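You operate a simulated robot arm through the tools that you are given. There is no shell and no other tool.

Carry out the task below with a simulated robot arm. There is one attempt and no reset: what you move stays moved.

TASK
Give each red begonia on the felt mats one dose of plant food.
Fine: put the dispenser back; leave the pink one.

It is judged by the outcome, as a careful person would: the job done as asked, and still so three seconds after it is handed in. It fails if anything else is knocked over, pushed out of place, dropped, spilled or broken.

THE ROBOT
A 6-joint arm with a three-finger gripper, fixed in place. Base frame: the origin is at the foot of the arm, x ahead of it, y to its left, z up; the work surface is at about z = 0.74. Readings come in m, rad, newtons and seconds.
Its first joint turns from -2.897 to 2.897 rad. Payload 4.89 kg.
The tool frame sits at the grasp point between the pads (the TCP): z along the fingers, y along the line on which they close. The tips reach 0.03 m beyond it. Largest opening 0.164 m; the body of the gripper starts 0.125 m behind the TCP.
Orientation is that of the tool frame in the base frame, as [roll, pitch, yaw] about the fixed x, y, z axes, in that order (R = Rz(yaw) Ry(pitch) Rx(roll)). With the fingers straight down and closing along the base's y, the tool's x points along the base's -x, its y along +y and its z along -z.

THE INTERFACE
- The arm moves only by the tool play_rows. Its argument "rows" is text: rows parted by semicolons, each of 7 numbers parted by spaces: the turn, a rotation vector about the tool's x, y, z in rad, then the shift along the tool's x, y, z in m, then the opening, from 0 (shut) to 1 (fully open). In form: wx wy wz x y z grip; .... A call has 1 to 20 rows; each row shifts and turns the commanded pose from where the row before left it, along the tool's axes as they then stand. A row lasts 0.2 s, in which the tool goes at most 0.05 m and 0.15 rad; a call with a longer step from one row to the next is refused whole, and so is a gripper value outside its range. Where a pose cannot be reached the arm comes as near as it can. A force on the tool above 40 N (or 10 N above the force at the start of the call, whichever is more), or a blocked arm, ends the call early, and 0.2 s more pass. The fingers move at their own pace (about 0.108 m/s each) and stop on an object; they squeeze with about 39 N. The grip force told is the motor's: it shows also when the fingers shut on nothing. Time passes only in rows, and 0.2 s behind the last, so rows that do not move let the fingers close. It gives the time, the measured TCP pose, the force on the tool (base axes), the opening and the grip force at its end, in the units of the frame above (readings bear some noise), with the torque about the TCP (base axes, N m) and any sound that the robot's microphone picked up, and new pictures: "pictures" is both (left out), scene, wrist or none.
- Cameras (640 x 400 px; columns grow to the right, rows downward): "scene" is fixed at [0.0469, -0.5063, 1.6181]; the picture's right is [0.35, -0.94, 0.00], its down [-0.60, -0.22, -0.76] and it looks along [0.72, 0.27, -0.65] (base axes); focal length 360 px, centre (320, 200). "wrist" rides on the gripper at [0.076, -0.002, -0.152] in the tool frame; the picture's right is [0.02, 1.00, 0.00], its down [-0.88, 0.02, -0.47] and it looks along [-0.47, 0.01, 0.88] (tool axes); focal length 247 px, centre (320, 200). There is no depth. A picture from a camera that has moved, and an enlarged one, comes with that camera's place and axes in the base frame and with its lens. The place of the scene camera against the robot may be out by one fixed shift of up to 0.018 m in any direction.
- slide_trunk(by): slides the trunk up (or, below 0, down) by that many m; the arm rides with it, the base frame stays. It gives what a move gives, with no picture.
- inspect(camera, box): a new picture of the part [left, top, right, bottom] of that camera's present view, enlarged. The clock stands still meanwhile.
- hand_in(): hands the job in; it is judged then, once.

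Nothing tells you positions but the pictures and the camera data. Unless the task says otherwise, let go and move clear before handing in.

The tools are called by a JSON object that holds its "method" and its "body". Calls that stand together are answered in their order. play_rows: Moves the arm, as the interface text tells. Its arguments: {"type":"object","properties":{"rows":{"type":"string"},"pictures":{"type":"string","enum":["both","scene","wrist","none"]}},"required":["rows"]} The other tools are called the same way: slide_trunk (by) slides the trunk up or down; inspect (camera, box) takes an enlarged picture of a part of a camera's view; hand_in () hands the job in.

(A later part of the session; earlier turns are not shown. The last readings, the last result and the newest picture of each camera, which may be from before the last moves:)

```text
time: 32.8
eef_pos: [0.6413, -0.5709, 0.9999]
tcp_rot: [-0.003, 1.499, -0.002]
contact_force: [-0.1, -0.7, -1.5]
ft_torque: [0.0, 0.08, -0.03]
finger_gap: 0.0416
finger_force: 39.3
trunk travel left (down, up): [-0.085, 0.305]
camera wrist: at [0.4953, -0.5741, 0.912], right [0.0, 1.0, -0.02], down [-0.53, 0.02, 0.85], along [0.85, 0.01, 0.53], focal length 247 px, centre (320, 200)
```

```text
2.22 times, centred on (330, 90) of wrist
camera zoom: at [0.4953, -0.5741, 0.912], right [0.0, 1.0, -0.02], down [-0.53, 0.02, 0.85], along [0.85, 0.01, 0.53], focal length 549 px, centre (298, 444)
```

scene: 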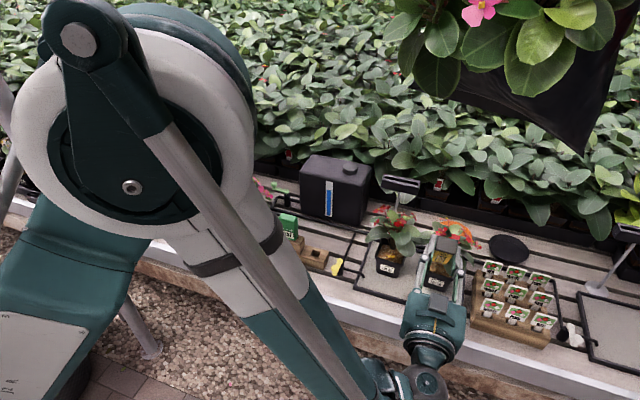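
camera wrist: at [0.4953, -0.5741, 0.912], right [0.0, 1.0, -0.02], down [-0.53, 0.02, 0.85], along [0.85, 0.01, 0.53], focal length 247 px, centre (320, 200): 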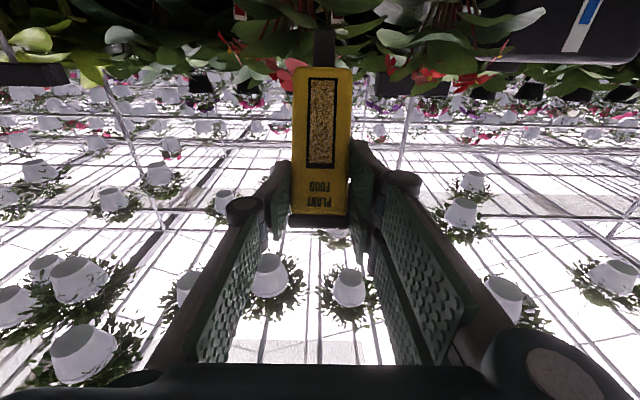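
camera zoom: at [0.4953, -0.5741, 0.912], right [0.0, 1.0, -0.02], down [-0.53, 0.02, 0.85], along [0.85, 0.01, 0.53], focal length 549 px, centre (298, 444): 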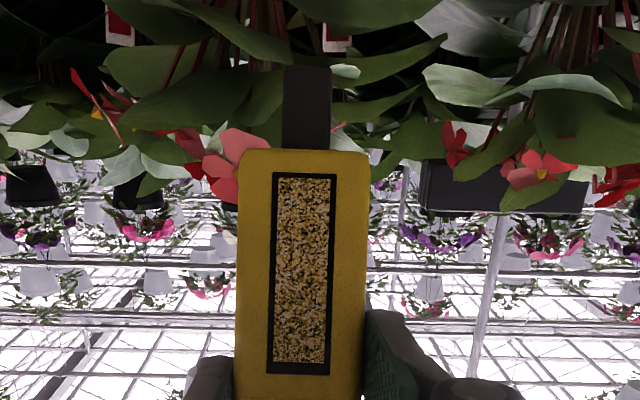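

The tilted dispenser is in front of LOT 24, and the scene camera can now see the soil past the fingers. I'll slide in along the dispenser axis partway and check.

{"method": "play_rows", "body": {"rows": "0 0 0 0.018 0 0.0087 0.15;0 0 0 0.018 0 0.0087 0.15;0 0 0 0.018 0 0.0087 0.15;0 0 0 0 0 0 0.15"}}

{"method": "inspect", "body": {"camera": "scene", "box": [410, 200, 500, 290]}}

{"method": "inspect", "body": {"camera": "wrist", "box": [200, 0, 460, 180]}}

```text
time: 33.8
eef_pos: [0.6705, -0.5699, 0.9505]
tcp_rot: [-0.001, 1.502, -0.003]
contact_force: [-0.6, -0.1, -1.9]
ft_torque: [0.0, 0.1, -0.04]
finger_gap: 0.0417
finger_force: 39.1
trunk travel left (down, up): [-0.085, 0.305]
camera wrist: at [0.5252, -0.5732, 0.862], right [0.0, 1.0, -0.02], down [-0.53, 0.02, 0.85], along [0.85, 0.01, 0.53], focal length 247 px, centre (320, 200)
```

scene: 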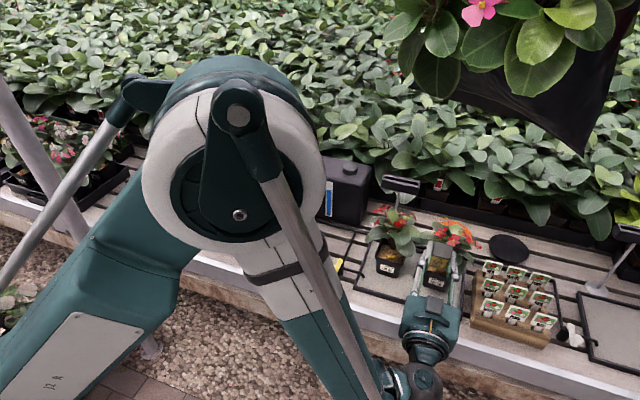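
wrist: 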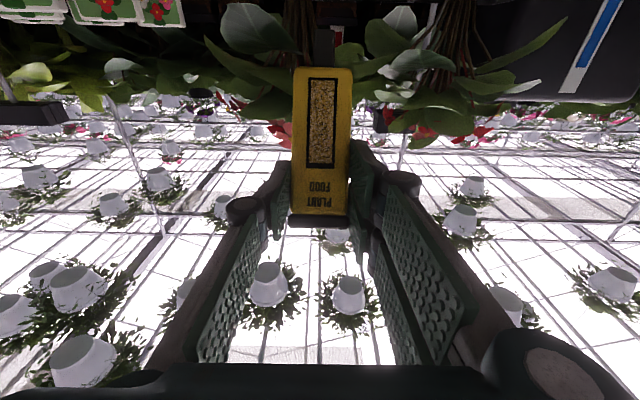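

```text
4.44 times, centred on (455, 245) of scene
camera zoom: at [0.0469, -0.5063, 1.6181], right [0.35, -0.94, 0.0], down [-0.6, -0.22, -0.76], along [0.72, 0.27, -0.65], focal length 1598 px, centre (-280, 0)
```

zoom: 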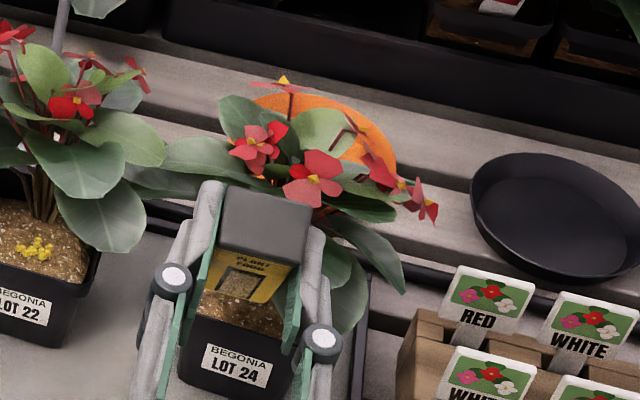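

```text
2.22 times, centred on (330, 90) of wrist
camera zoom: at [0.5252, -0.5732, 0.862], right [0.0, 1.0, -0.02], down [-0.53, 0.02, 0.85], along [0.85, 0.01, 0.53], focal length 549 px, centre (298, 444)
```

zoom: 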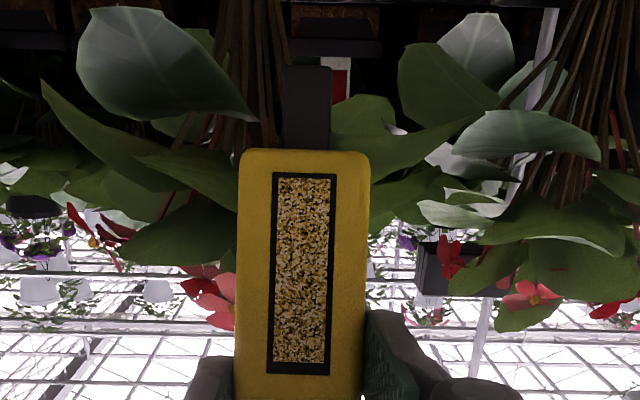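

{"method": "play_rows", "body": {"rows": "0 0 0 0.009 0 0.00435 0.15;0 0 0 0.009 0 0.00435 0.15;0 0 0 0.009 0 0.00435 0.15;0 0 0 0 0 0 0.15"}}

{"method": "inspect", "body": {"camera": "scene", "box": [410, 200, 500, 290]}}

{"method": "inspect", "body": {"camera": "wrist", "box": [200, 0, 460, 180]}}

```text
time: 34.8
eef_pos: [0.6863, -0.5703, 0.9224]
tcp_rot: [0.001, 1.501, -0.002]
contact_force: [-0.6, -0.1, -1.1]
ft_torque: [0.05, 0.1, -0.01]
finger_gap: 0.0415
finger_force: 39.5
trunk travel left (down, up): [-0.085, 0.305]
camera wrist: at [0.5405, -0.5736, 0.8348], right [0.0, 1.0, -0.02], down [-0.53, 0.02, 0.85], along [0.85, 0.01, 0.53], focal length 247 px, centre (320, 200)
```

scene: 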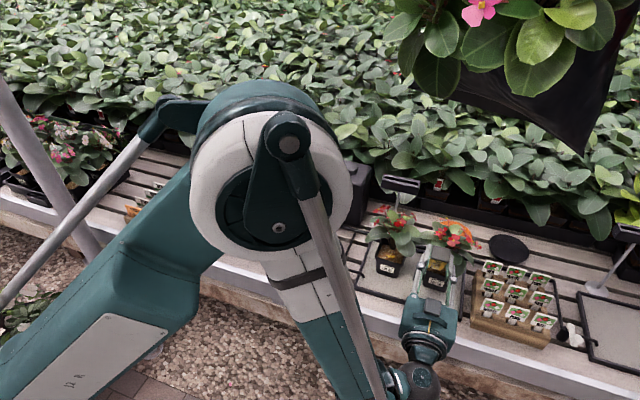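
wrist: 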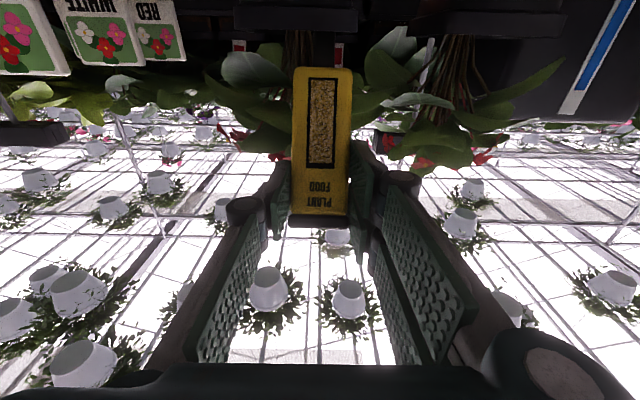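

```text
4.44 times, centred on (455, 245) of scene
camera zoom: at [0.0469, -0.5063, 1.6181], right [0.35, -0.94, 0.0], down [-0.6, -0.22, -0.76], along [0.72, 0.27, -0.65], focal length 1598 px, centre (-280, 0)
```

zoom: 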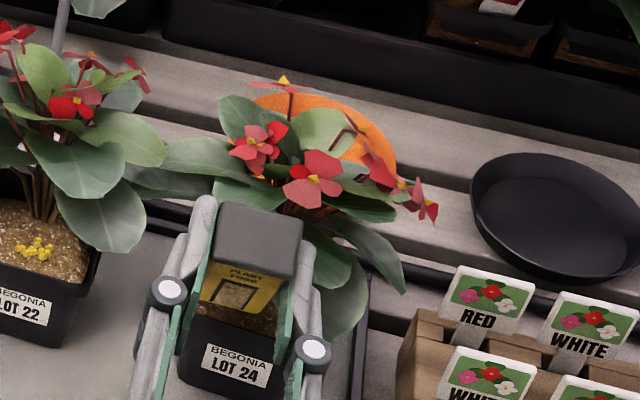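

```text
2.22 times, centred on (330, 90) of wrist
camera zoom: at [0.5405, -0.5736, 0.8348], right [0.0, 1.0, -0.02], down [-0.53, 0.02, 0.85], along [0.85, 0.01, 0.53], focal length 549 px, centre (298, 444)
```

zoom: 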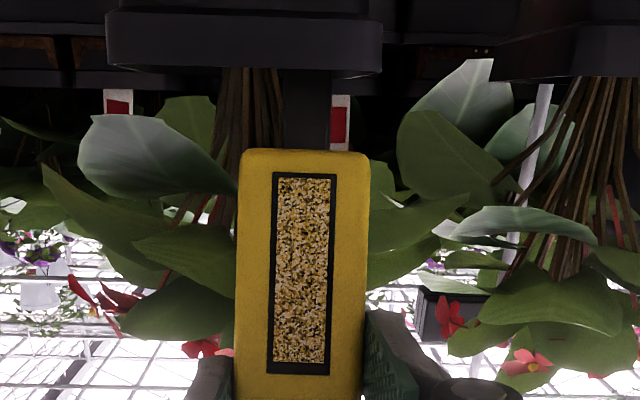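

The nozzle is inside the front rim line, under the leaf with nothing touched, and its tip is at about z 0.83. I'll go down in 3 mm steps toward the soil.

{"method": "play_rows", "body": {"rows": "0 0 0 0.0027 0 0.0013 0.15;0 0 0 0.0027 0 0.0013 0.15;0 0 0 0.0027 0 0.0013 0.15;0 0 0 0.0018 0 0.00087 0.15", "pictures": "none"}}

```text
time: 35.8
eef_pos: [0.6902, -0.57, 0.9135]
tcp_rot: [0.0, 1.5, 0.002]
contact_force: [-0.5, 0.3, -1.5]
ft_torque: [-0.04, 0.04, 0.01]
finger_gap: 0.0417
finger_force: 39.1
trunk travel left (down, up): [-0.085, 0.305]
```

{"method": "play_rows", "body": {"rows": "0 0 0 0.0018 0 0.00087 0.15;0 0 0 0.0018 0 0.00087 0.15", "pictures": "none"}}

```text
time: 36.4
eef_pos: [0.6917, -0.5709, 0.9097]
tcp_rot: [-0.002, 1.501, -0.001]
contact_force: [0.0, 0.0, -1.5]
ft_torque: [-0.04, 0.08, 0.03]
finger_gap: 0.0416
finger_force: 39.0
trunk travel left (down, up): [-0.085, 0.305]
```

{"method": "play_rows", "body": {"rows": "0 0 0 0.0018 0 0.00087 0.15", "pictures": "none"}}

```text
time: 36.8
eef_pos: [0.6931, -0.5706, 0.9072]
tcp_rot: [-0.002, 1.503, 0.0]
contact_force: [-0.4, -0.6, -2.1]
ft_torque: [0.01, 0.08, 0.0]
finger_gap: 0.0416
finger_force: 39.3
trunk travel left (down, up): [-0.085, 0.305]
```

{"method": "play_rows", "body": {"rows": "0 0 0 0.0018 0 0.00087 0.15", "pictures": "none"}}

```text
time: 37.2
eef_pos: [0.6947, -0.5704, 0.9062]
tcp_rot: [-0.001, 1.502, 0.0]
contact_force: [-1.0, -0.2, 2.4]
ft_torque: [-0.08, -0.08, -0.01]
finger_gap: 0.0417
finger_force: 39.4
trunk travel left (down, up): [-0.085, 0.305]
```

Contact is starting at about 4 N. I'll check whether a dose has come out yet before pressing more.

{"method": "inspect", "body": {"camera": "scene", "box": [430, 235, 475, 280]}}

{"method": "inspect", "body": {"camera": "wrist", "box": [240, 0, 400, 90]}}

```text
8.89 times, centred on (452, 258) of scene
camera zoom: at [0.0469, -0.5063, 1.6181], right [0.35, -0.94, 0.0], down [-0.6, -0.22, -0.76], along [0.72, 0.27, -0.65], focal length 3197 px, centre (-858, -311)
```

zoom: 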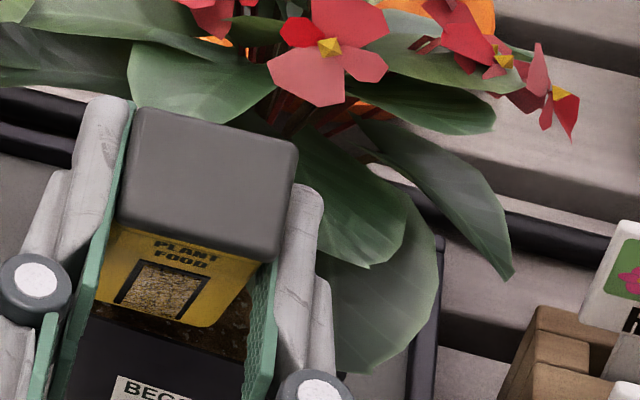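

```text
4.00 times, centred on (320, 45) of wrist
camera zoom: at [0.5491, -0.5739, 0.8197], right [0.0, 1.0, -0.02], down [-0.53, 0.02, 0.85], along [0.85, 0.01, 0.53], focal length 988 px, centre (320, 820)
```

zoom: 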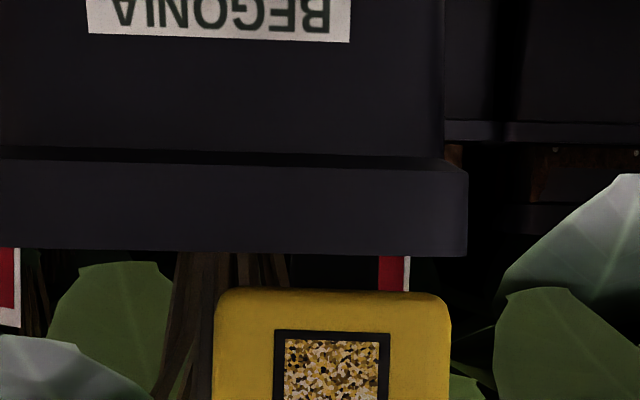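

{"method": "play_rows", "body": {"rows": "0 0 0 0.0018 0 0.00087 0.15", "pictures": "none"}}

```text
time: 37.6
eef_pos: [0.6963, -0.5707, 0.9062]
tcp_rot: [0.001, 1.501, 0.003]
contact_force: [-5.5, 1.9, 16.0]
ft_torque: [0.02, -0.56, 0.06]
finger_gap: 0.0419
finger_force: 39.1
trunk travel left (down, up): [-0.085, 0.305]
```

{"method": "inspect", "body": {"camera": "scene", "box": [430, 235, 475, 280]}}

{"method": "inspect", "body": {"camera": "wrist", "box": [240, 0, 400, 90]}}

```text
8.89 times, centred on (452, 258) of scene
camera zoom: at [0.0469, -0.5063, 1.6181], right [0.35, -0.94, 0.0], down [-0.6, -0.22, -0.76], along [0.72, 0.27, -0.65], focal length 3197 px, centre (-858, -311)
```

zoom: 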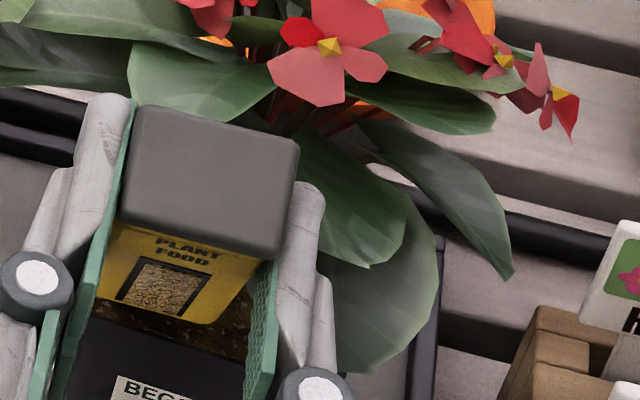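

```text
4.00 times, centred on (320, 45) of wrist
camera zoom: at [0.5506, -0.574, 0.8191], right [0.0, 1.0, -0.02], down [-0.53, 0.02, 0.85], along [0.85, 0.01, 0.53], focal length 988 px, centre (320, 820)
```

zoom: 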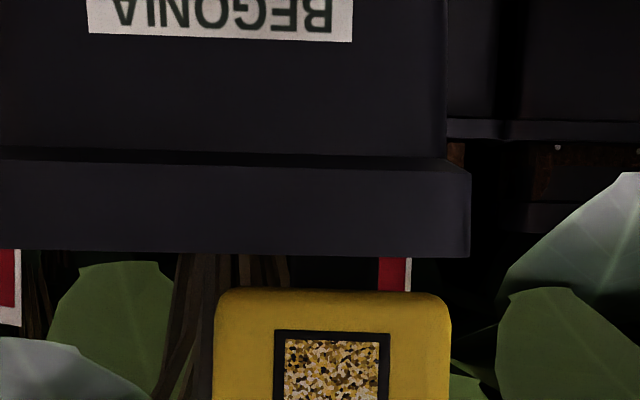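

The press reached about 18 N, similar to LOT 22. I'll back straight out along the axis and look at the soil before doing anything else.

{"method": "play_rows", "body": {"rows": "0 0 0 -0.009 0 -0.00435 0.15;0 0 0 -0.018 0 -0.0087 0.15;0 0 0 -0.018 0 -0.0087 0.15;0 0 0 -0.018 0 -0.0087 0.15;0 0 0 -0.018 0 -0.0087 0.15;0 0 0 -0.018 0 -0.0087 0.15", "pictures": "scene"}}

{"method": "inspect", "body": {"camera": "scene", "box": [410, 220, 480, 290]}}

```text
time: 39.0
eef_pos: [0.6408, -0.5703, 0.9989]
tcp_rot: [0.004, 1.502, 0.002]
contact_force: [0.9, -1.2, -2.4]
ft_torque: [-0.04, -0.05, 0.09]
finger_gap: 0.0415
finger_force: 38.7
trunk travel left (down, up): [-0.085, 0.305]
```

scene: 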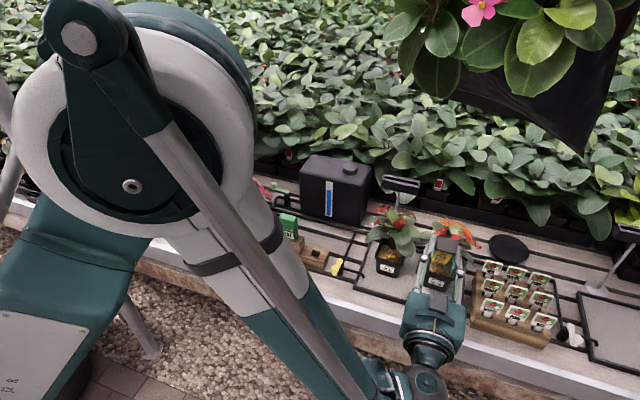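

```text
5.71 times, centred on (445, 255) of scene
camera zoom: at [0.0469, -0.5063, 1.6181], right [0.35, -0.94, 0.0], down [-0.6, -0.22, -0.76], along [0.72, 0.27, -0.65], focal length 2055 px, centre (-394, -114)
```

zoom: 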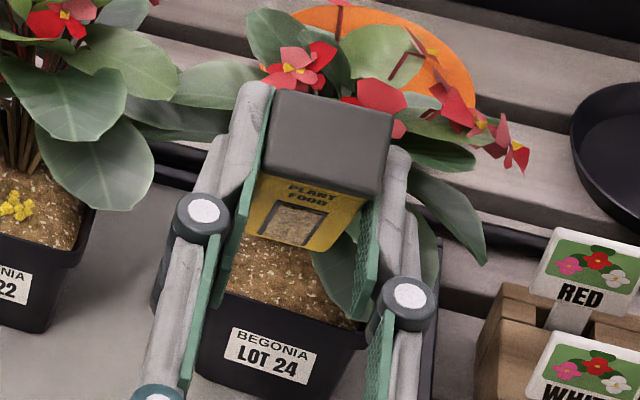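

There are no pellets on LOT 24's soil, so the strongly tilted press (30°) didn't trigger a dose. It probably needs to be closer to upright. I'll reduce the tilt to about 20°, which should still just clear the leaf edge, and line up again.

{"method": "play_rows", "body": {"rows": "0 0.0855 0 0 0 0 0.15;0 0.0855 0 0 0 0 0.15;0 0 0 -0.0073 0 0.0324 0.15;0 0 0 0 0 0 0.15"}}

{"method": "inspect", "body": {"camera": "scene", "box": [410, 210, 490, 290]}}

{"method": "inspect", "body": {"camera": "wrist", "box": [200, 0, 460, 180]}}

```text
time: 40.0
eef_pos: [0.674, -0.5695, 1.0027]
tcp_rot: [3.142, 1.471, 3.141]
contact_force: [-0.7, 0.2, -1.0]
ft_torque: [0.02, 0.08, -0.01]
finger_gap: 0.0417
finger_force: 39.1
trunk travel left (down, up): [-0.085, 0.305]
camera wrist: at [0.5154, -0.5731, 0.9413], right [0.0, 1.0, -0.02], down [-0.38, 0.02, 0.92], along [0.92, 0.01, 0.38], focal length 247 px, centre (320, 200)
```

scene: 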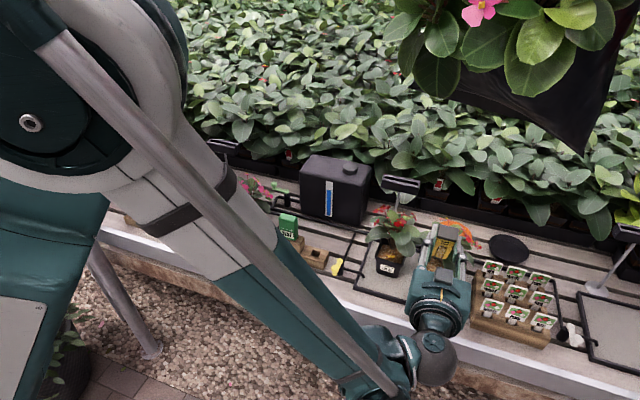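
wrist: 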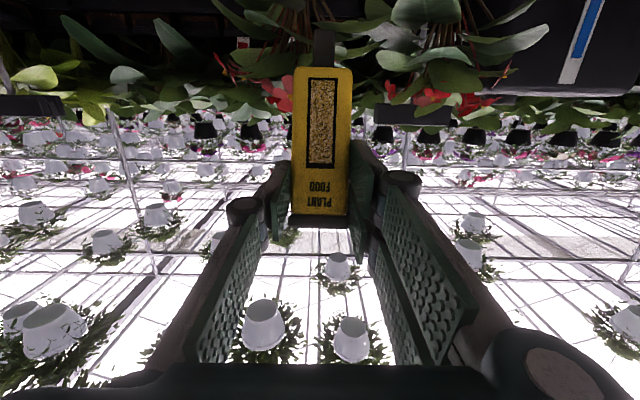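

```text
5.00 times, centred on (450, 250) of scene
camera zoom: at [0.0469, -0.5063, 1.6181], right [0.35, -0.94, 0.0], down [-0.6, -0.22, -0.76], along [0.72, 0.27, -0.65], focal length 1798 px, centre (-330, -50)
```

zoom: 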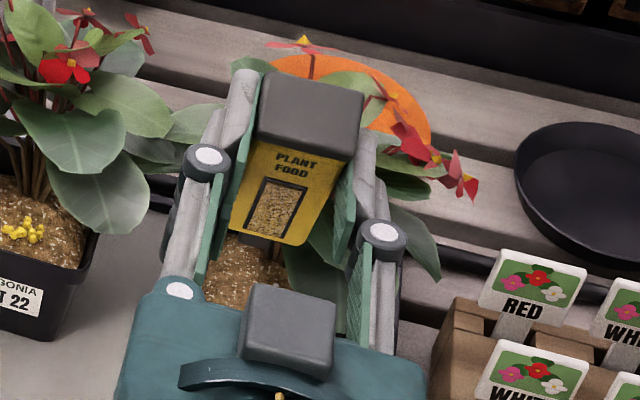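

```text
2.22 times, centred on (330, 90) of wrist
camera zoom: at [0.5154, -0.5731, 0.9413], right [0.0, 1.0, -0.02], down [-0.38, 0.02, 0.92], along [0.92, 0.01, 0.38], focal length 549 px, centre (298, 444)
```

zoom: 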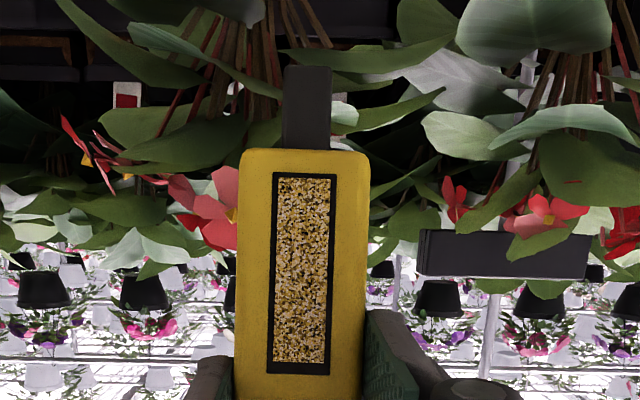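

{"method": "play_rows", "body": {"rows": "0 0 0 0.018 0 0.0087 0.15;0 0 0 0.018 0 0.0087 0.15;0 0 0 0.0135 0 0.0065 0.15;0 0 0 0 0 0 0.15"}}

{"method": "inspect", "body": {"camera": "scene", "box": [410, 210, 490, 290]}}

{"method": "inspect", "body": {"camera": "wrist", "box": [200, 0, 460, 180]}}

```text
time: 41.0
eef_pos: [0.6922, -0.5691, 0.9503]
tcp_rot: [3.141, 1.469, 3.141]
contact_force: [-0.5, 0.7, -1.7]
ft_torque: [0.02, 0.12, -0.04]
finger_gap: 0.0417
finger_force: 38.7
trunk travel left (down, up): [-0.085, 0.305]
camera wrist: at [0.5353, -0.5729, 0.8892], right [0.0, 1.0, -0.02], down [-0.38, 0.02, 0.92], along [0.92, 0.01, 0.38], focal length 247 px, centre (320, 200)
```

scene: 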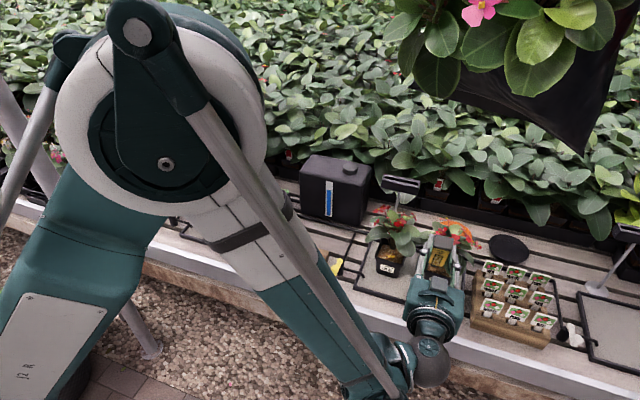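
wrist: 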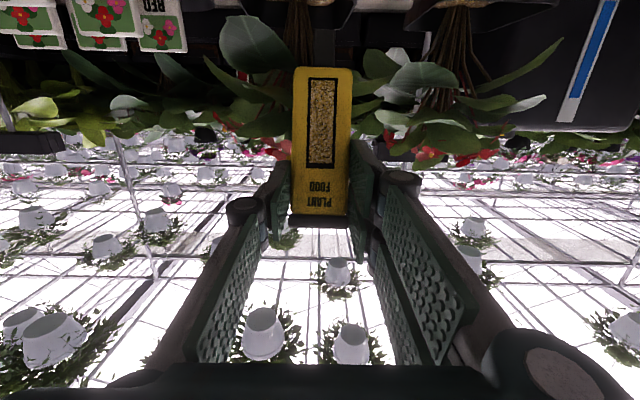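

```text
5.00 times, centred on (450, 250) of scene
camera zoom: at [0.0469, -0.5063, 1.6181], right [0.35, -0.94, 0.0], down [-0.6, -0.22, -0.76], along [0.72, 0.27, -0.65], focal length 1798 px, centre (-330, -50)
```

zoom: 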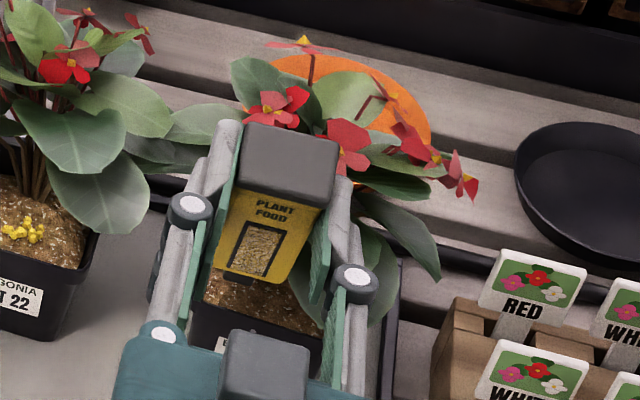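

```text
2.22 times, centred on (330, 90) of wrist
camera zoom: at [0.5353, -0.5729, 0.8892], right [0.0, 1.0, -0.02], down [-0.38, 0.02, 0.92], along [0.92, 0.01, 0.38], focal length 549 px, centre (298, 444)
```

zoom: 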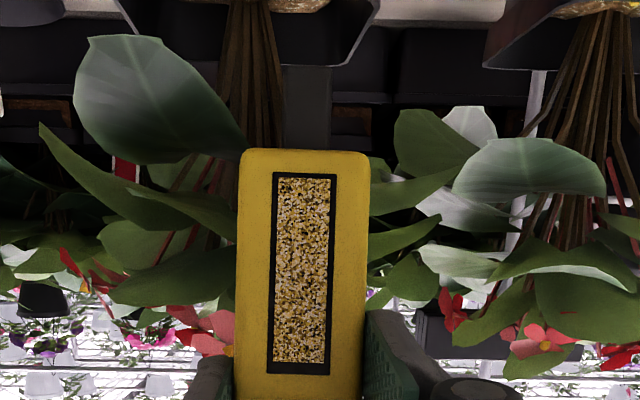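

{"method": "play_rows", "body": {"rows": "0 0 0 0.0054 0 0.0026 0.15;0 0 0 0.0054 0 0.0026 0.15;0 0 0 0.0054 0 0.0026 0.15;0 0 0 0.0054 0 0.0026 0.15"}}

{"method": "inspect", "body": {"camera": "scene", "box": [410, 210, 490, 290]}}

```text
time: 42.0
eef_pos: [0.7019, -0.5702, 0.9292]
tcp_rot: [-3.141, 1.469, 3.142]
contact_force: [0.4, 0.5, -1.6]
ft_torque: [0.01, 0.08, -0.07]
finger_gap: 0.0418
finger_force: 39.0
trunk travel left (down, up): [-0.085, 0.305]
camera wrist: at [0.5439, -0.5739, 0.8681], right [0.0, 1.0, -0.02], down [-0.38, 0.02, 0.92], along [0.92, 0.01, 0.38], focal length 247 px, centre (320, 200)
```

scene: 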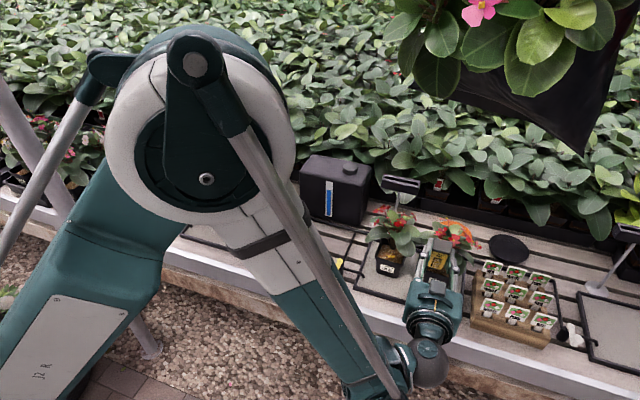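
wrist: 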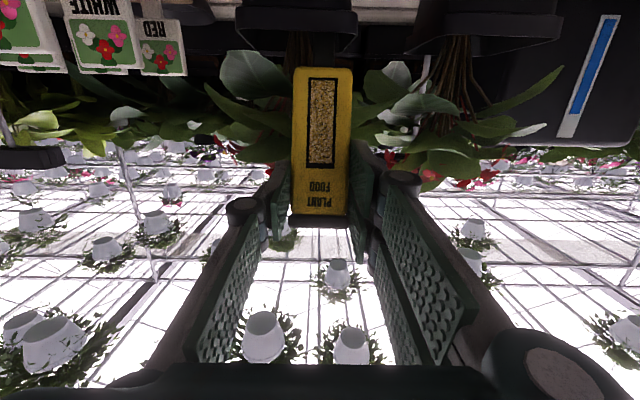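

```text
5.00 times, centred on (450, 250) of scene
camera zoom: at [0.0469, -0.5063, 1.6181], right [0.35, -0.94, 0.0], down [-0.6, -0.22, -0.76], along [0.72, 0.27, -0.65], focal length 1798 px, centre (-330, -50)
```

zoom: 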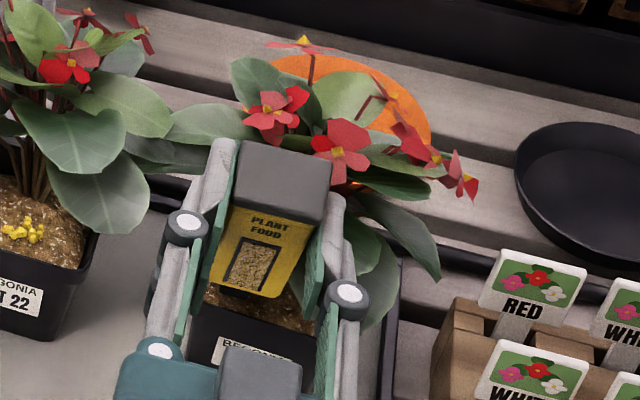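

{"method": "play_rows", "body": {"rows": "0 0 0 0.0027 0 0.0013 0.15;0 0 0 0.0027 0 0.0013 0.15;0 0 0 0.0018 0 0.00087 0.15", "pictures": "none"}}

```text
time: 42.8
eef_pos: [0.7033, -0.57, 0.9218]
tcp_rot: [-3.141, 1.47, -3.141]
contact_force: [-0.2, 0.1, -2.3]
ft_torque: [0.02, 0.09, -0.04]
finger_gap: 0.0418
finger_force: 38.1
trunk travel left (down, up): [-0.085, 0.305]
```

{"method": "play_rows", "body": {"rows": "0 0 0 0.0018 0 0.00087 0.15;0 0 0 0.0009 0 0.00044 0.15", "pictures": "none"}}

```text
time: 43.4
eef_pos: [0.7039, -0.5712, 0.9204]
tcp_rot: [-3.14, 1.47, 3.141]
contact_force: [-0.4, -0.4, -1.0]
ft_torque: [-0.03, 0.05, 0.02]
finger_gap: 0.0418
finger_force: 39.1
trunk travel left (down, up): [-0.085, 0.305]
```

{"method": "play_rows", "body": {"rows": "0 0 0 0.0018 0 0.00087 0.15", "pictures": "none"}}

```text
time: 43.8
eef_pos: [0.7061, -0.5707, 0.9174]
tcp_rot: [3.141, 1.471, 3.141]
contact_force: [0.3, -0.5, -1.6]
ft_torque: [0.01, 0.06, -0.02]
finger_gap: 0.042
finger_force: 38.7
trunk travel left (down, up): [-0.085, 0.305]
```

{"method": "play_rows", "body": {"rows": "0 0 0 0.0018 0 0.00087 0.15", "pictures": "none"}}

```text
time: 44.2
eef_pos: [0.7054, -0.5706, 0.9157]
tcp_rot: [3.14, 1.471, 3.137]
contact_force: [-6.1, -4.2, 16.7]
ft_torque: [-0.47, -0.44, -0.17]
finger_gap: 0.0416
finger_force: 39.0
trunk travel left (down, up): [-0.085, 0.305]
```

{"method": "inspect", "body": {"camera": "scene", "box": [430, 235, 475, 280]}}

{"method": "inspect", "body": {"camera": "wrist", "box": [220, 0, 420, 110]}}

```text
8.89 times, centred on (452, 258) of scene
camera zoom: at [0.0469, -0.5063, 1.6181], right [0.35, -0.94, 0.0], down [-0.6, -0.22, -0.76], along [0.72, 0.27, -0.65], focal length 3197 px, centre (-858, -311)
```

zoom: 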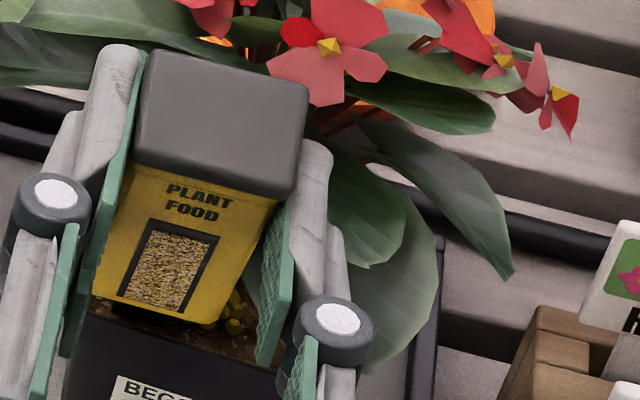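

```text
3.20 times, centred on (320, 55) of wrist
camera zoom: at [0.5481, -0.5734, 0.8548], right [0.0, 1.0, -0.02], down [-0.38, 0.02, 0.92], along [0.92, 0.01, 0.38], focal length 790 px, centre (320, 664)
```

zoom: 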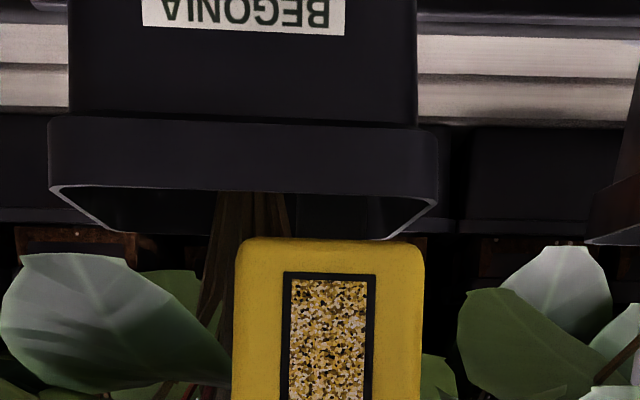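

Yellow pellets are now visible beside the nozzle in LOT 24, so the dose came out at this tilt. I'll back straight out along the axis and verify.

{"method": "play_rows", "body": {"rows": "0 0 0 -0.009 0 -0.00435 0.15;0 0 0 -0.018 0 -0.0087 0.15;0 0 0 -0.018 0 -0.0087 0.15;0 0 0 -0.018 0 -0.0087 0.15;0 0 0 -0.018 0 -0.0087 0.15;0 0 0 -0.009 0 -0.00435 0.15", "pictures": "scene"}}

{"method": "inspect", "body": {"camera": "scene", "box": [410, 210, 490, 290]}}

```text
time: 45.6
eef_pos: [0.6709, -0.5696, 1.0094]
tcp_rot: [-3.141, 1.47, -3.141]
contact_force: [0.0, -0.1, -1.8]
ft_torque: [0.0, -0.01, 0.02]
finger_gap: 0.0417
finger_force: 39.3
trunk travel left (down, up): [-0.085, 0.305]
```

scene: 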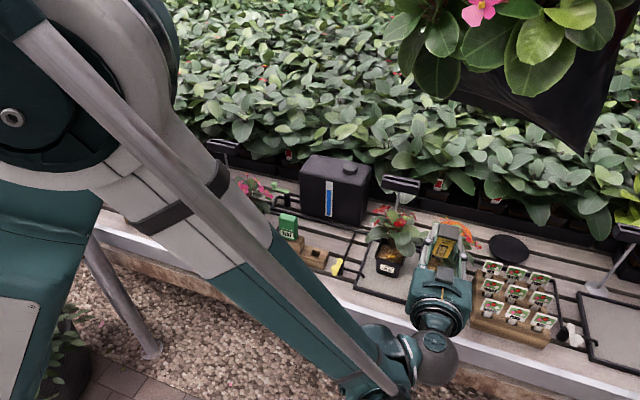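

```text
5.00 times, centred on (450, 250) of scene
camera zoom: at [0.0469, -0.5063, 1.6181], right [0.35, -0.94, 0.0], down [-0.6, -0.22, -0.76], along [0.72, 0.27, -0.65], focal length 1798 px, centre (-330, -50)
```

zoom: 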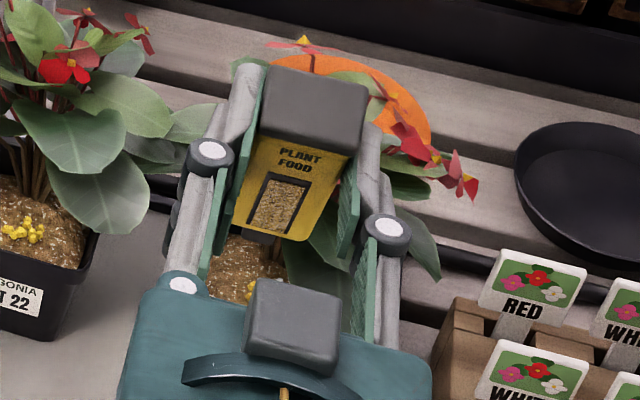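

LOT 24 now has its pellets too. Next is LOT 27 on the left mat: I'll bring the dispenser upright, raise it and travel left in front of and above everything.

{"method": "play_rows", "body": {"rows": "0 0.1163 0 0 0 0 0.15;0 0.1163 0 0 0 0 0.15;0 0.1163 0 0 0 0 0.15;0 0 0 -0.036 0 -0.0174 0.15;0 0 0 -0.0107 0 -0.0016 0.15;0 0 0 -0.0017 0.045 0.0036 0.15;0 0 0 -0.0017 0.045 0.0036 0.15;0 0 0 -0.0017 0.045 0.0036 0.15;0 0 0 -0.0017 0.045 0.0036 0.15;0 0 0 -0.0017 0.045 0.0036 0.15;0 0 0 -0.0017 0.045 0.0036 0.15;0 0 0 -0.0017 0.045 0.0036 0.15;0 0 0 -0.0017 0.045 0.0036 0.15;0 0 0 -0.0017 0.045 0.0036 0.15;0 0 0 -0.0017 0.045 0.0036 0.15"}}

{"method": "inspect", "body": {"camera": "scene", "box": [360, 190, 490, 300]}}

```text
time: 48.8
eef_pos: [0.7151, -0.1223, 1.0584]
tcp_rot: [3.141, 1.12, 3.139]
contact_force: [0.0, -1.8, -2.0]
ft_torque: [0.07, 0.03, 0.15]
finger_gap: 0.0418
finger_force: 39.0
trunk travel left (down, up): [-0.085, 0.305]
camera wrist: at [0.5473, -0.1255, 1.0552], right [-0.01, 1.0, -0.02], down [-0.04, 0.02, 1.0], along [1.0, 0.01, 0.04], focal length 247 px, centre (320, 200)
```

scene: 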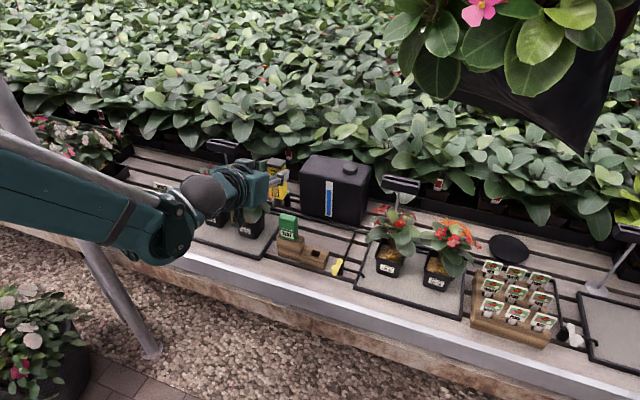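
wrist: 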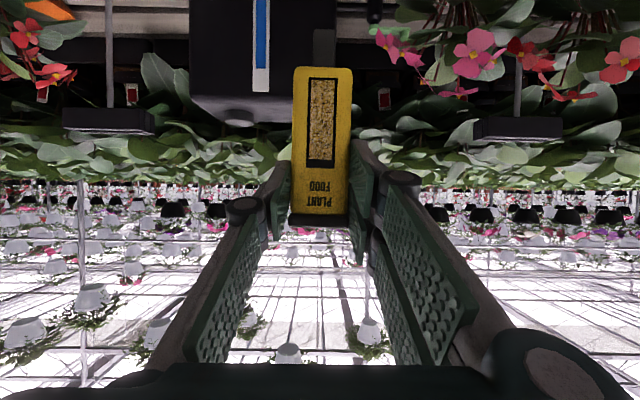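

```text
3.64 times, centred on (425, 245) of scene
camera zoom: at [0.0469, -0.5063, 1.6181], right [0.35, -0.94, 0.0], down [-0.6, -0.22, -0.76], along [0.72, 0.27, -0.65], focal length 1308 px, centre (-62, 36)
```

zoom: 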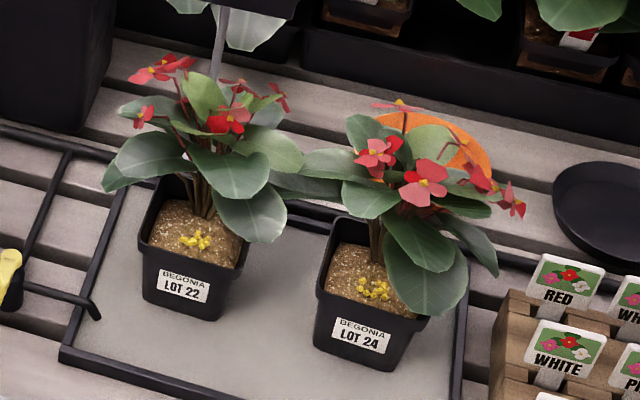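

LOT 22 and LOT 24 each show one small heap of pellets, and both pots are where they were. I'll carry on across in front of the left mat to LOT 27, whose front rim I estimate at x ≈ 0.740 and y from 0.105 to 0.188.

{"method": "play_rows", "body": {"rows": "0 0 0 0 0.043 0 0.15;0 0 0 0 0.043 0 0.15;0 0 0 0 0.043 0 0.15;0 0 0 0 0.043 0 0.15;0 0 0 0 0.043 0 0.15;0 0 0 0 0.043 0 0.15;0 0 0 0 0.043 0 0.15;0 0 0 0 0 0 0.15"}}

{"method": "inspect", "body": {"camera": "wrist", "box": [150, 0, 490, 200]}}

{"method": "inspect", "body": {"camera": "scene", "box": [150, 130, 310, 260]}}

```text
time: 50.6
eef_pos: [0.718, 0.1827, 1.0598]
tcp_rot: [-3.141, 1.12, 3.14]
contact_force: [0.4, -0.6, -1.3]
ft_torque: [-0.02, 0.09, 0.05]
finger_gap: 0.0417
finger_force: 38.7
trunk travel left (down, up): [-0.085, 0.305]
camera wrist: at [0.5487, 0.1785, 1.0561], right [-0.01, 1.0, -0.02], down [-0.04, 0.02, 1.0], along [1.0, 0.01, 0.04], focal length 247 px, centre (320, 200)
```

scene: 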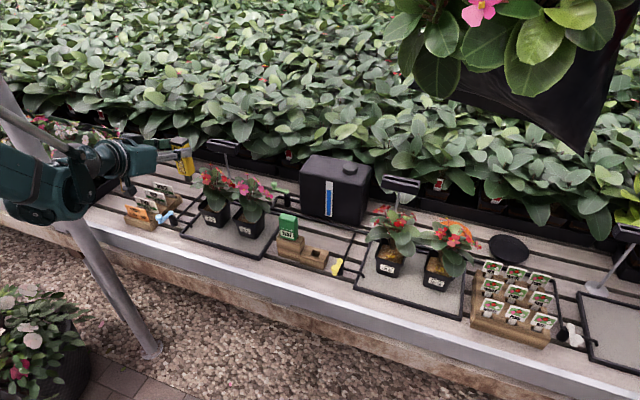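
wrist: 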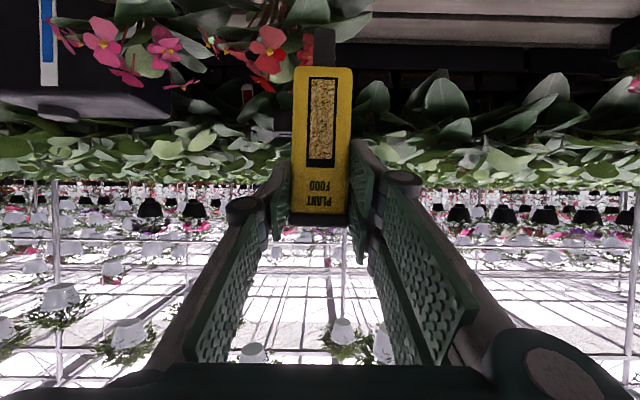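

```text
1.88 times, centred on (320, 100) of wrist
camera zoom: at [0.5487, 0.1785, 1.0561], right [-0.01, 1.0, -0.02], down [-0.04, 0.02, 1.0], along [1.0, 0.01, 0.04], focal length 465 px, centre (320, 388)
```

zoom: 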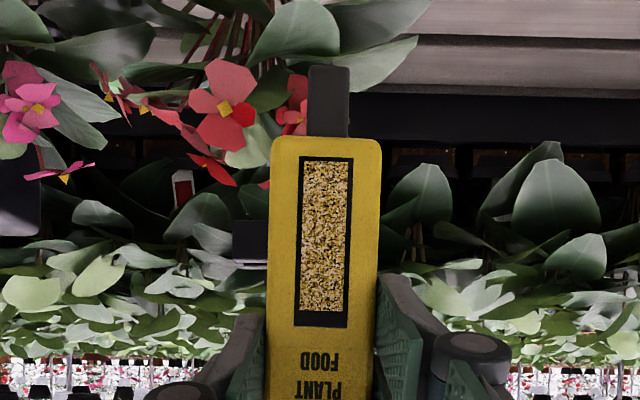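

```text
3.08 times, centred on (230, 195) of scene
camera zoom: at [0.0469, -0.5063, 1.6181], right [0.35, -0.94, 0.0], down [-0.6, -0.22, -0.76], along [0.72, 0.27, -0.65], focal length 1106 px, centre (597, 215)
```

zoom: 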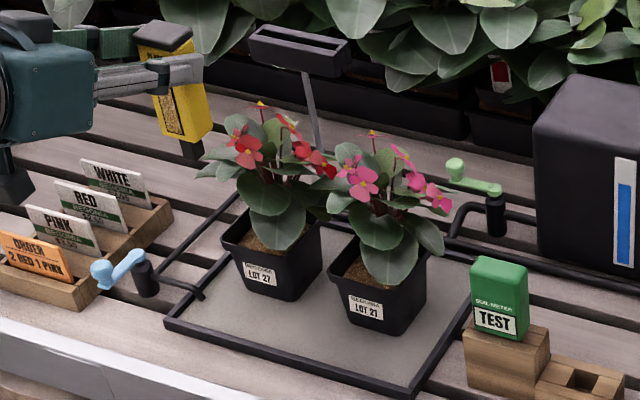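

{"method": "inspect", "body": {"camera": "scene", "box": [190, 160, 250, 240]}}

{"method": "inspect", "body": {"camera": "wrist", "box": [190, 0, 390, 110]}}

```text
5.00 times, centred on (220, 200) of scene
camera zoom: at [0.0469, -0.5063, 1.6181], right [0.35, -0.94, 0.0], down [-0.6, -0.22, -0.76], along [0.72, 0.27, -0.65], focal length 1798 px, centre (820, 200)
```

zoom: 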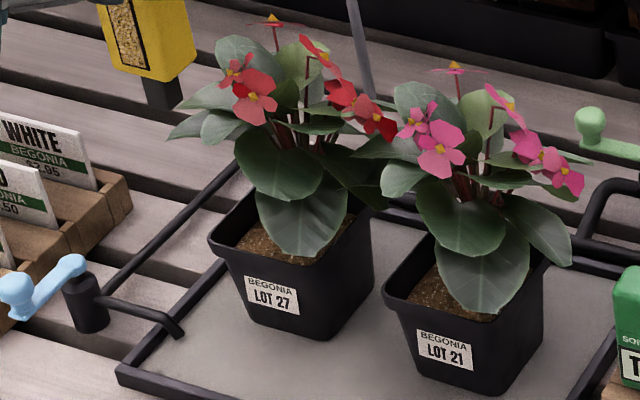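

```text
3.20 times, centred on (290, 55) of wrist
camera zoom: at [0.5487, 0.1785, 1.0561], right [-0.01, 1.0, -0.02], down [-0.04, 0.02, 1.0], along [1.0, 0.01, 0.04], focal length 790 px, centre (416, 664)
```

zoom: 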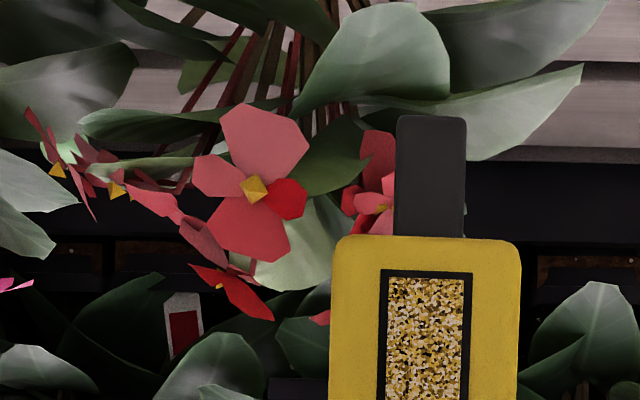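

LOT 27's plant is oriented like LOT 24's, with a similar front leaf over the soil near (0.76, 0.169, 0.907), so the same 20° approach should work. I'll pull back first so I can lower in front of the pot safely.

{"method": "play_rows", "body": {"rows": "0 0 0 0.0098 0.006 -0.0202 0.15;0 0 0 0.0098 0.006 -0.0202 0.15;0 0 0 0 0 0 0.15", "pictures": "none"}}

```text
time: 51.4
eef_pos: [0.6715, 0.1929, 1.0581]
tcp_rot: [-3.141, 1.121, 3.141]
contact_force: [0.2, 0.0, -1.9]
ft_torque: [-0.02, 0.02, 0.01]
finger_gap: 0.0423
finger_force: 38.4
trunk travel left (down, up): [-0.085, 0.305]
```

{"method": "slide_trunk", "body": {"by": -0.08}}

{"method": "inspect", "body": {"camera": "wrist", "box": [100, 0, 400, 160]}}

{"method": "inspect", "body": {"camera": "scene", "box": [150, 150, 270, 260]}}

```text
time: 52.6
eef_pos: [0.6726, 0.1936, 0.9779]
tcp_rot: [-3.141, 1.12, -3.141]
contact_force: [-0.6, -0.1, -1.3]
ft_torque: [0.0, 0.05, 0.01]
finger_gap: 0.042
finger_force: 38.6
trunk travel left (down, up): [-0.005, 0.385]
```

```text
2.13 times, centred on (250, 80) of wrist
camera zoom: at [0.5029, 0.1902, 0.9758], right [-0.01, 1.0, -0.02], down [-0.04, 0.02, 1.0], along [1.0, 0.01, 0.04], focal length 527 px, centre (469, 456)
```

zoom: 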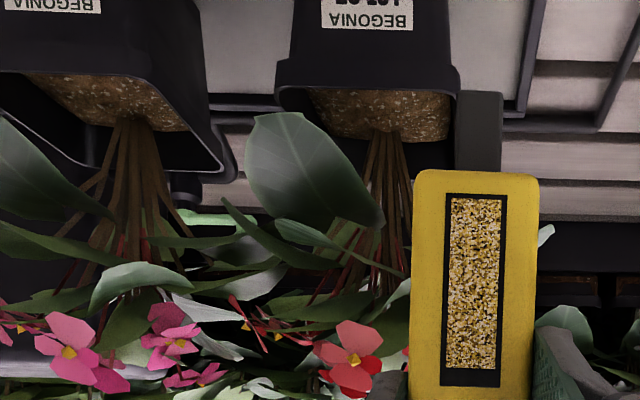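

```text
3.64 times, centred on (210, 205) of scene
camera zoom: at [0.0469, -0.5063, 1.6181], right [0.35, -0.94, 0.0], down [-0.6, -0.22, -0.76], along [0.72, 0.27, -0.65], focal length 1308 px, centre (720, 182)
```

zoom: 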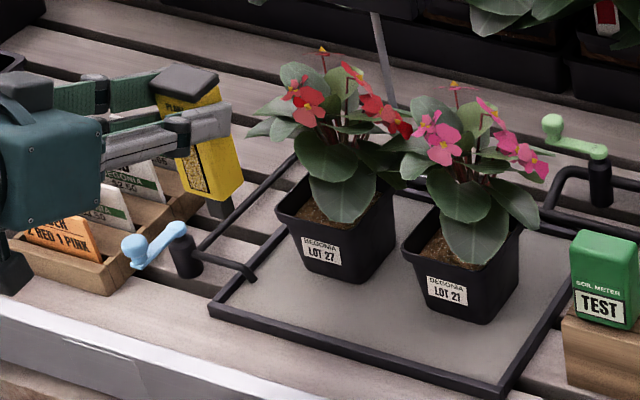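

LOT 27's rim measures y from 0.104 to 0.185 (centre 0.145), and its leaves match LOT 24's layout. I'll line up at y ≈ 0.164, tilt back 20° in clear space and check that the arm reaches it.

{"method": "play_rows", "body": {"rows": "0 0 0 -0.0112 -0.0148 -0.0054 0.15;0 0 0 -0.0112 -0.0148 -0.0054 0.15;0 -0.1163 0 0 0 0 0.15;0 -0.1163 0 0 0 0 0.15;0 -0.1163 0 0 0 0 0.15;0 0 0 0 0 0 0.15"}}

{"method": "inspect", "body": {"camera": "scene", "box": [160, 150, 270, 250]}}

{"method": "inspect", "body": {"camera": "wrist", "box": [200, 0, 460, 180]}}

```text
time: 54.0
eef_pos: [0.6722, 0.1639, 1.0041]
tcp_rot: [3.137, 1.469, 3.135]
contact_force: [-0.9, 1.0, -0.8]
ft_torque: [0.02, 0.06, 0.02]
finger_gap: 0.0419
finger_force: 39.2
trunk travel left (down, up): [-0.005, 0.385]
camera wrist: at [0.5142, 0.1603, 0.9422], right [0.0, 1.0, -0.02], down [-0.38, 0.02, 0.92], along [0.92, 0.01, 0.38], focal length 247 px, centre (320, 200)
```

scene: 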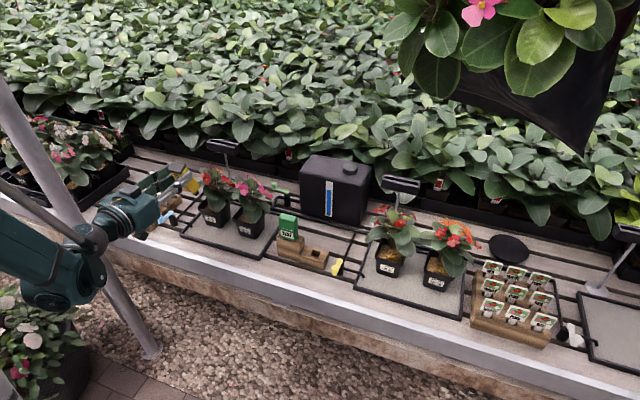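
wrist: 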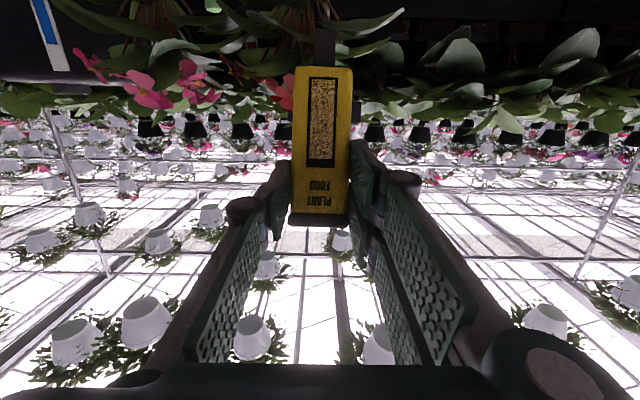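

```text
4.00 times, centred on (215, 200) of scene
camera zoom: at [0.0469, -0.5063, 1.6181], right [0.35, -0.94, 0.0], down [-0.6, -0.22, -0.76], along [0.72, 0.27, -0.65], focal length 1438 px, centre (740, 200)
```

zoom: 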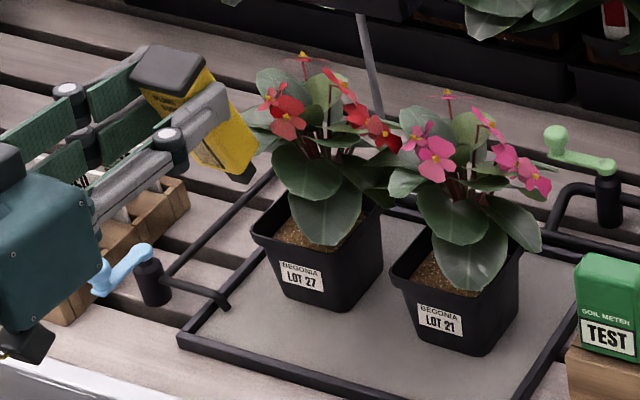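

```text
2.22 times, centred on (330, 90) of wrist
camera zoom: at [0.5142, 0.1603, 0.9422], right [0.0, 1.0, -0.02], down [-0.38, 0.02, 0.92], along [0.92, 0.01, 0.38], focal length 549 px, centre (298, 444)
```

zoom: 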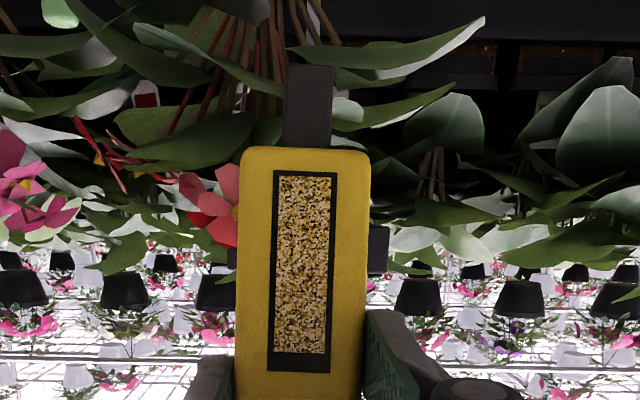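

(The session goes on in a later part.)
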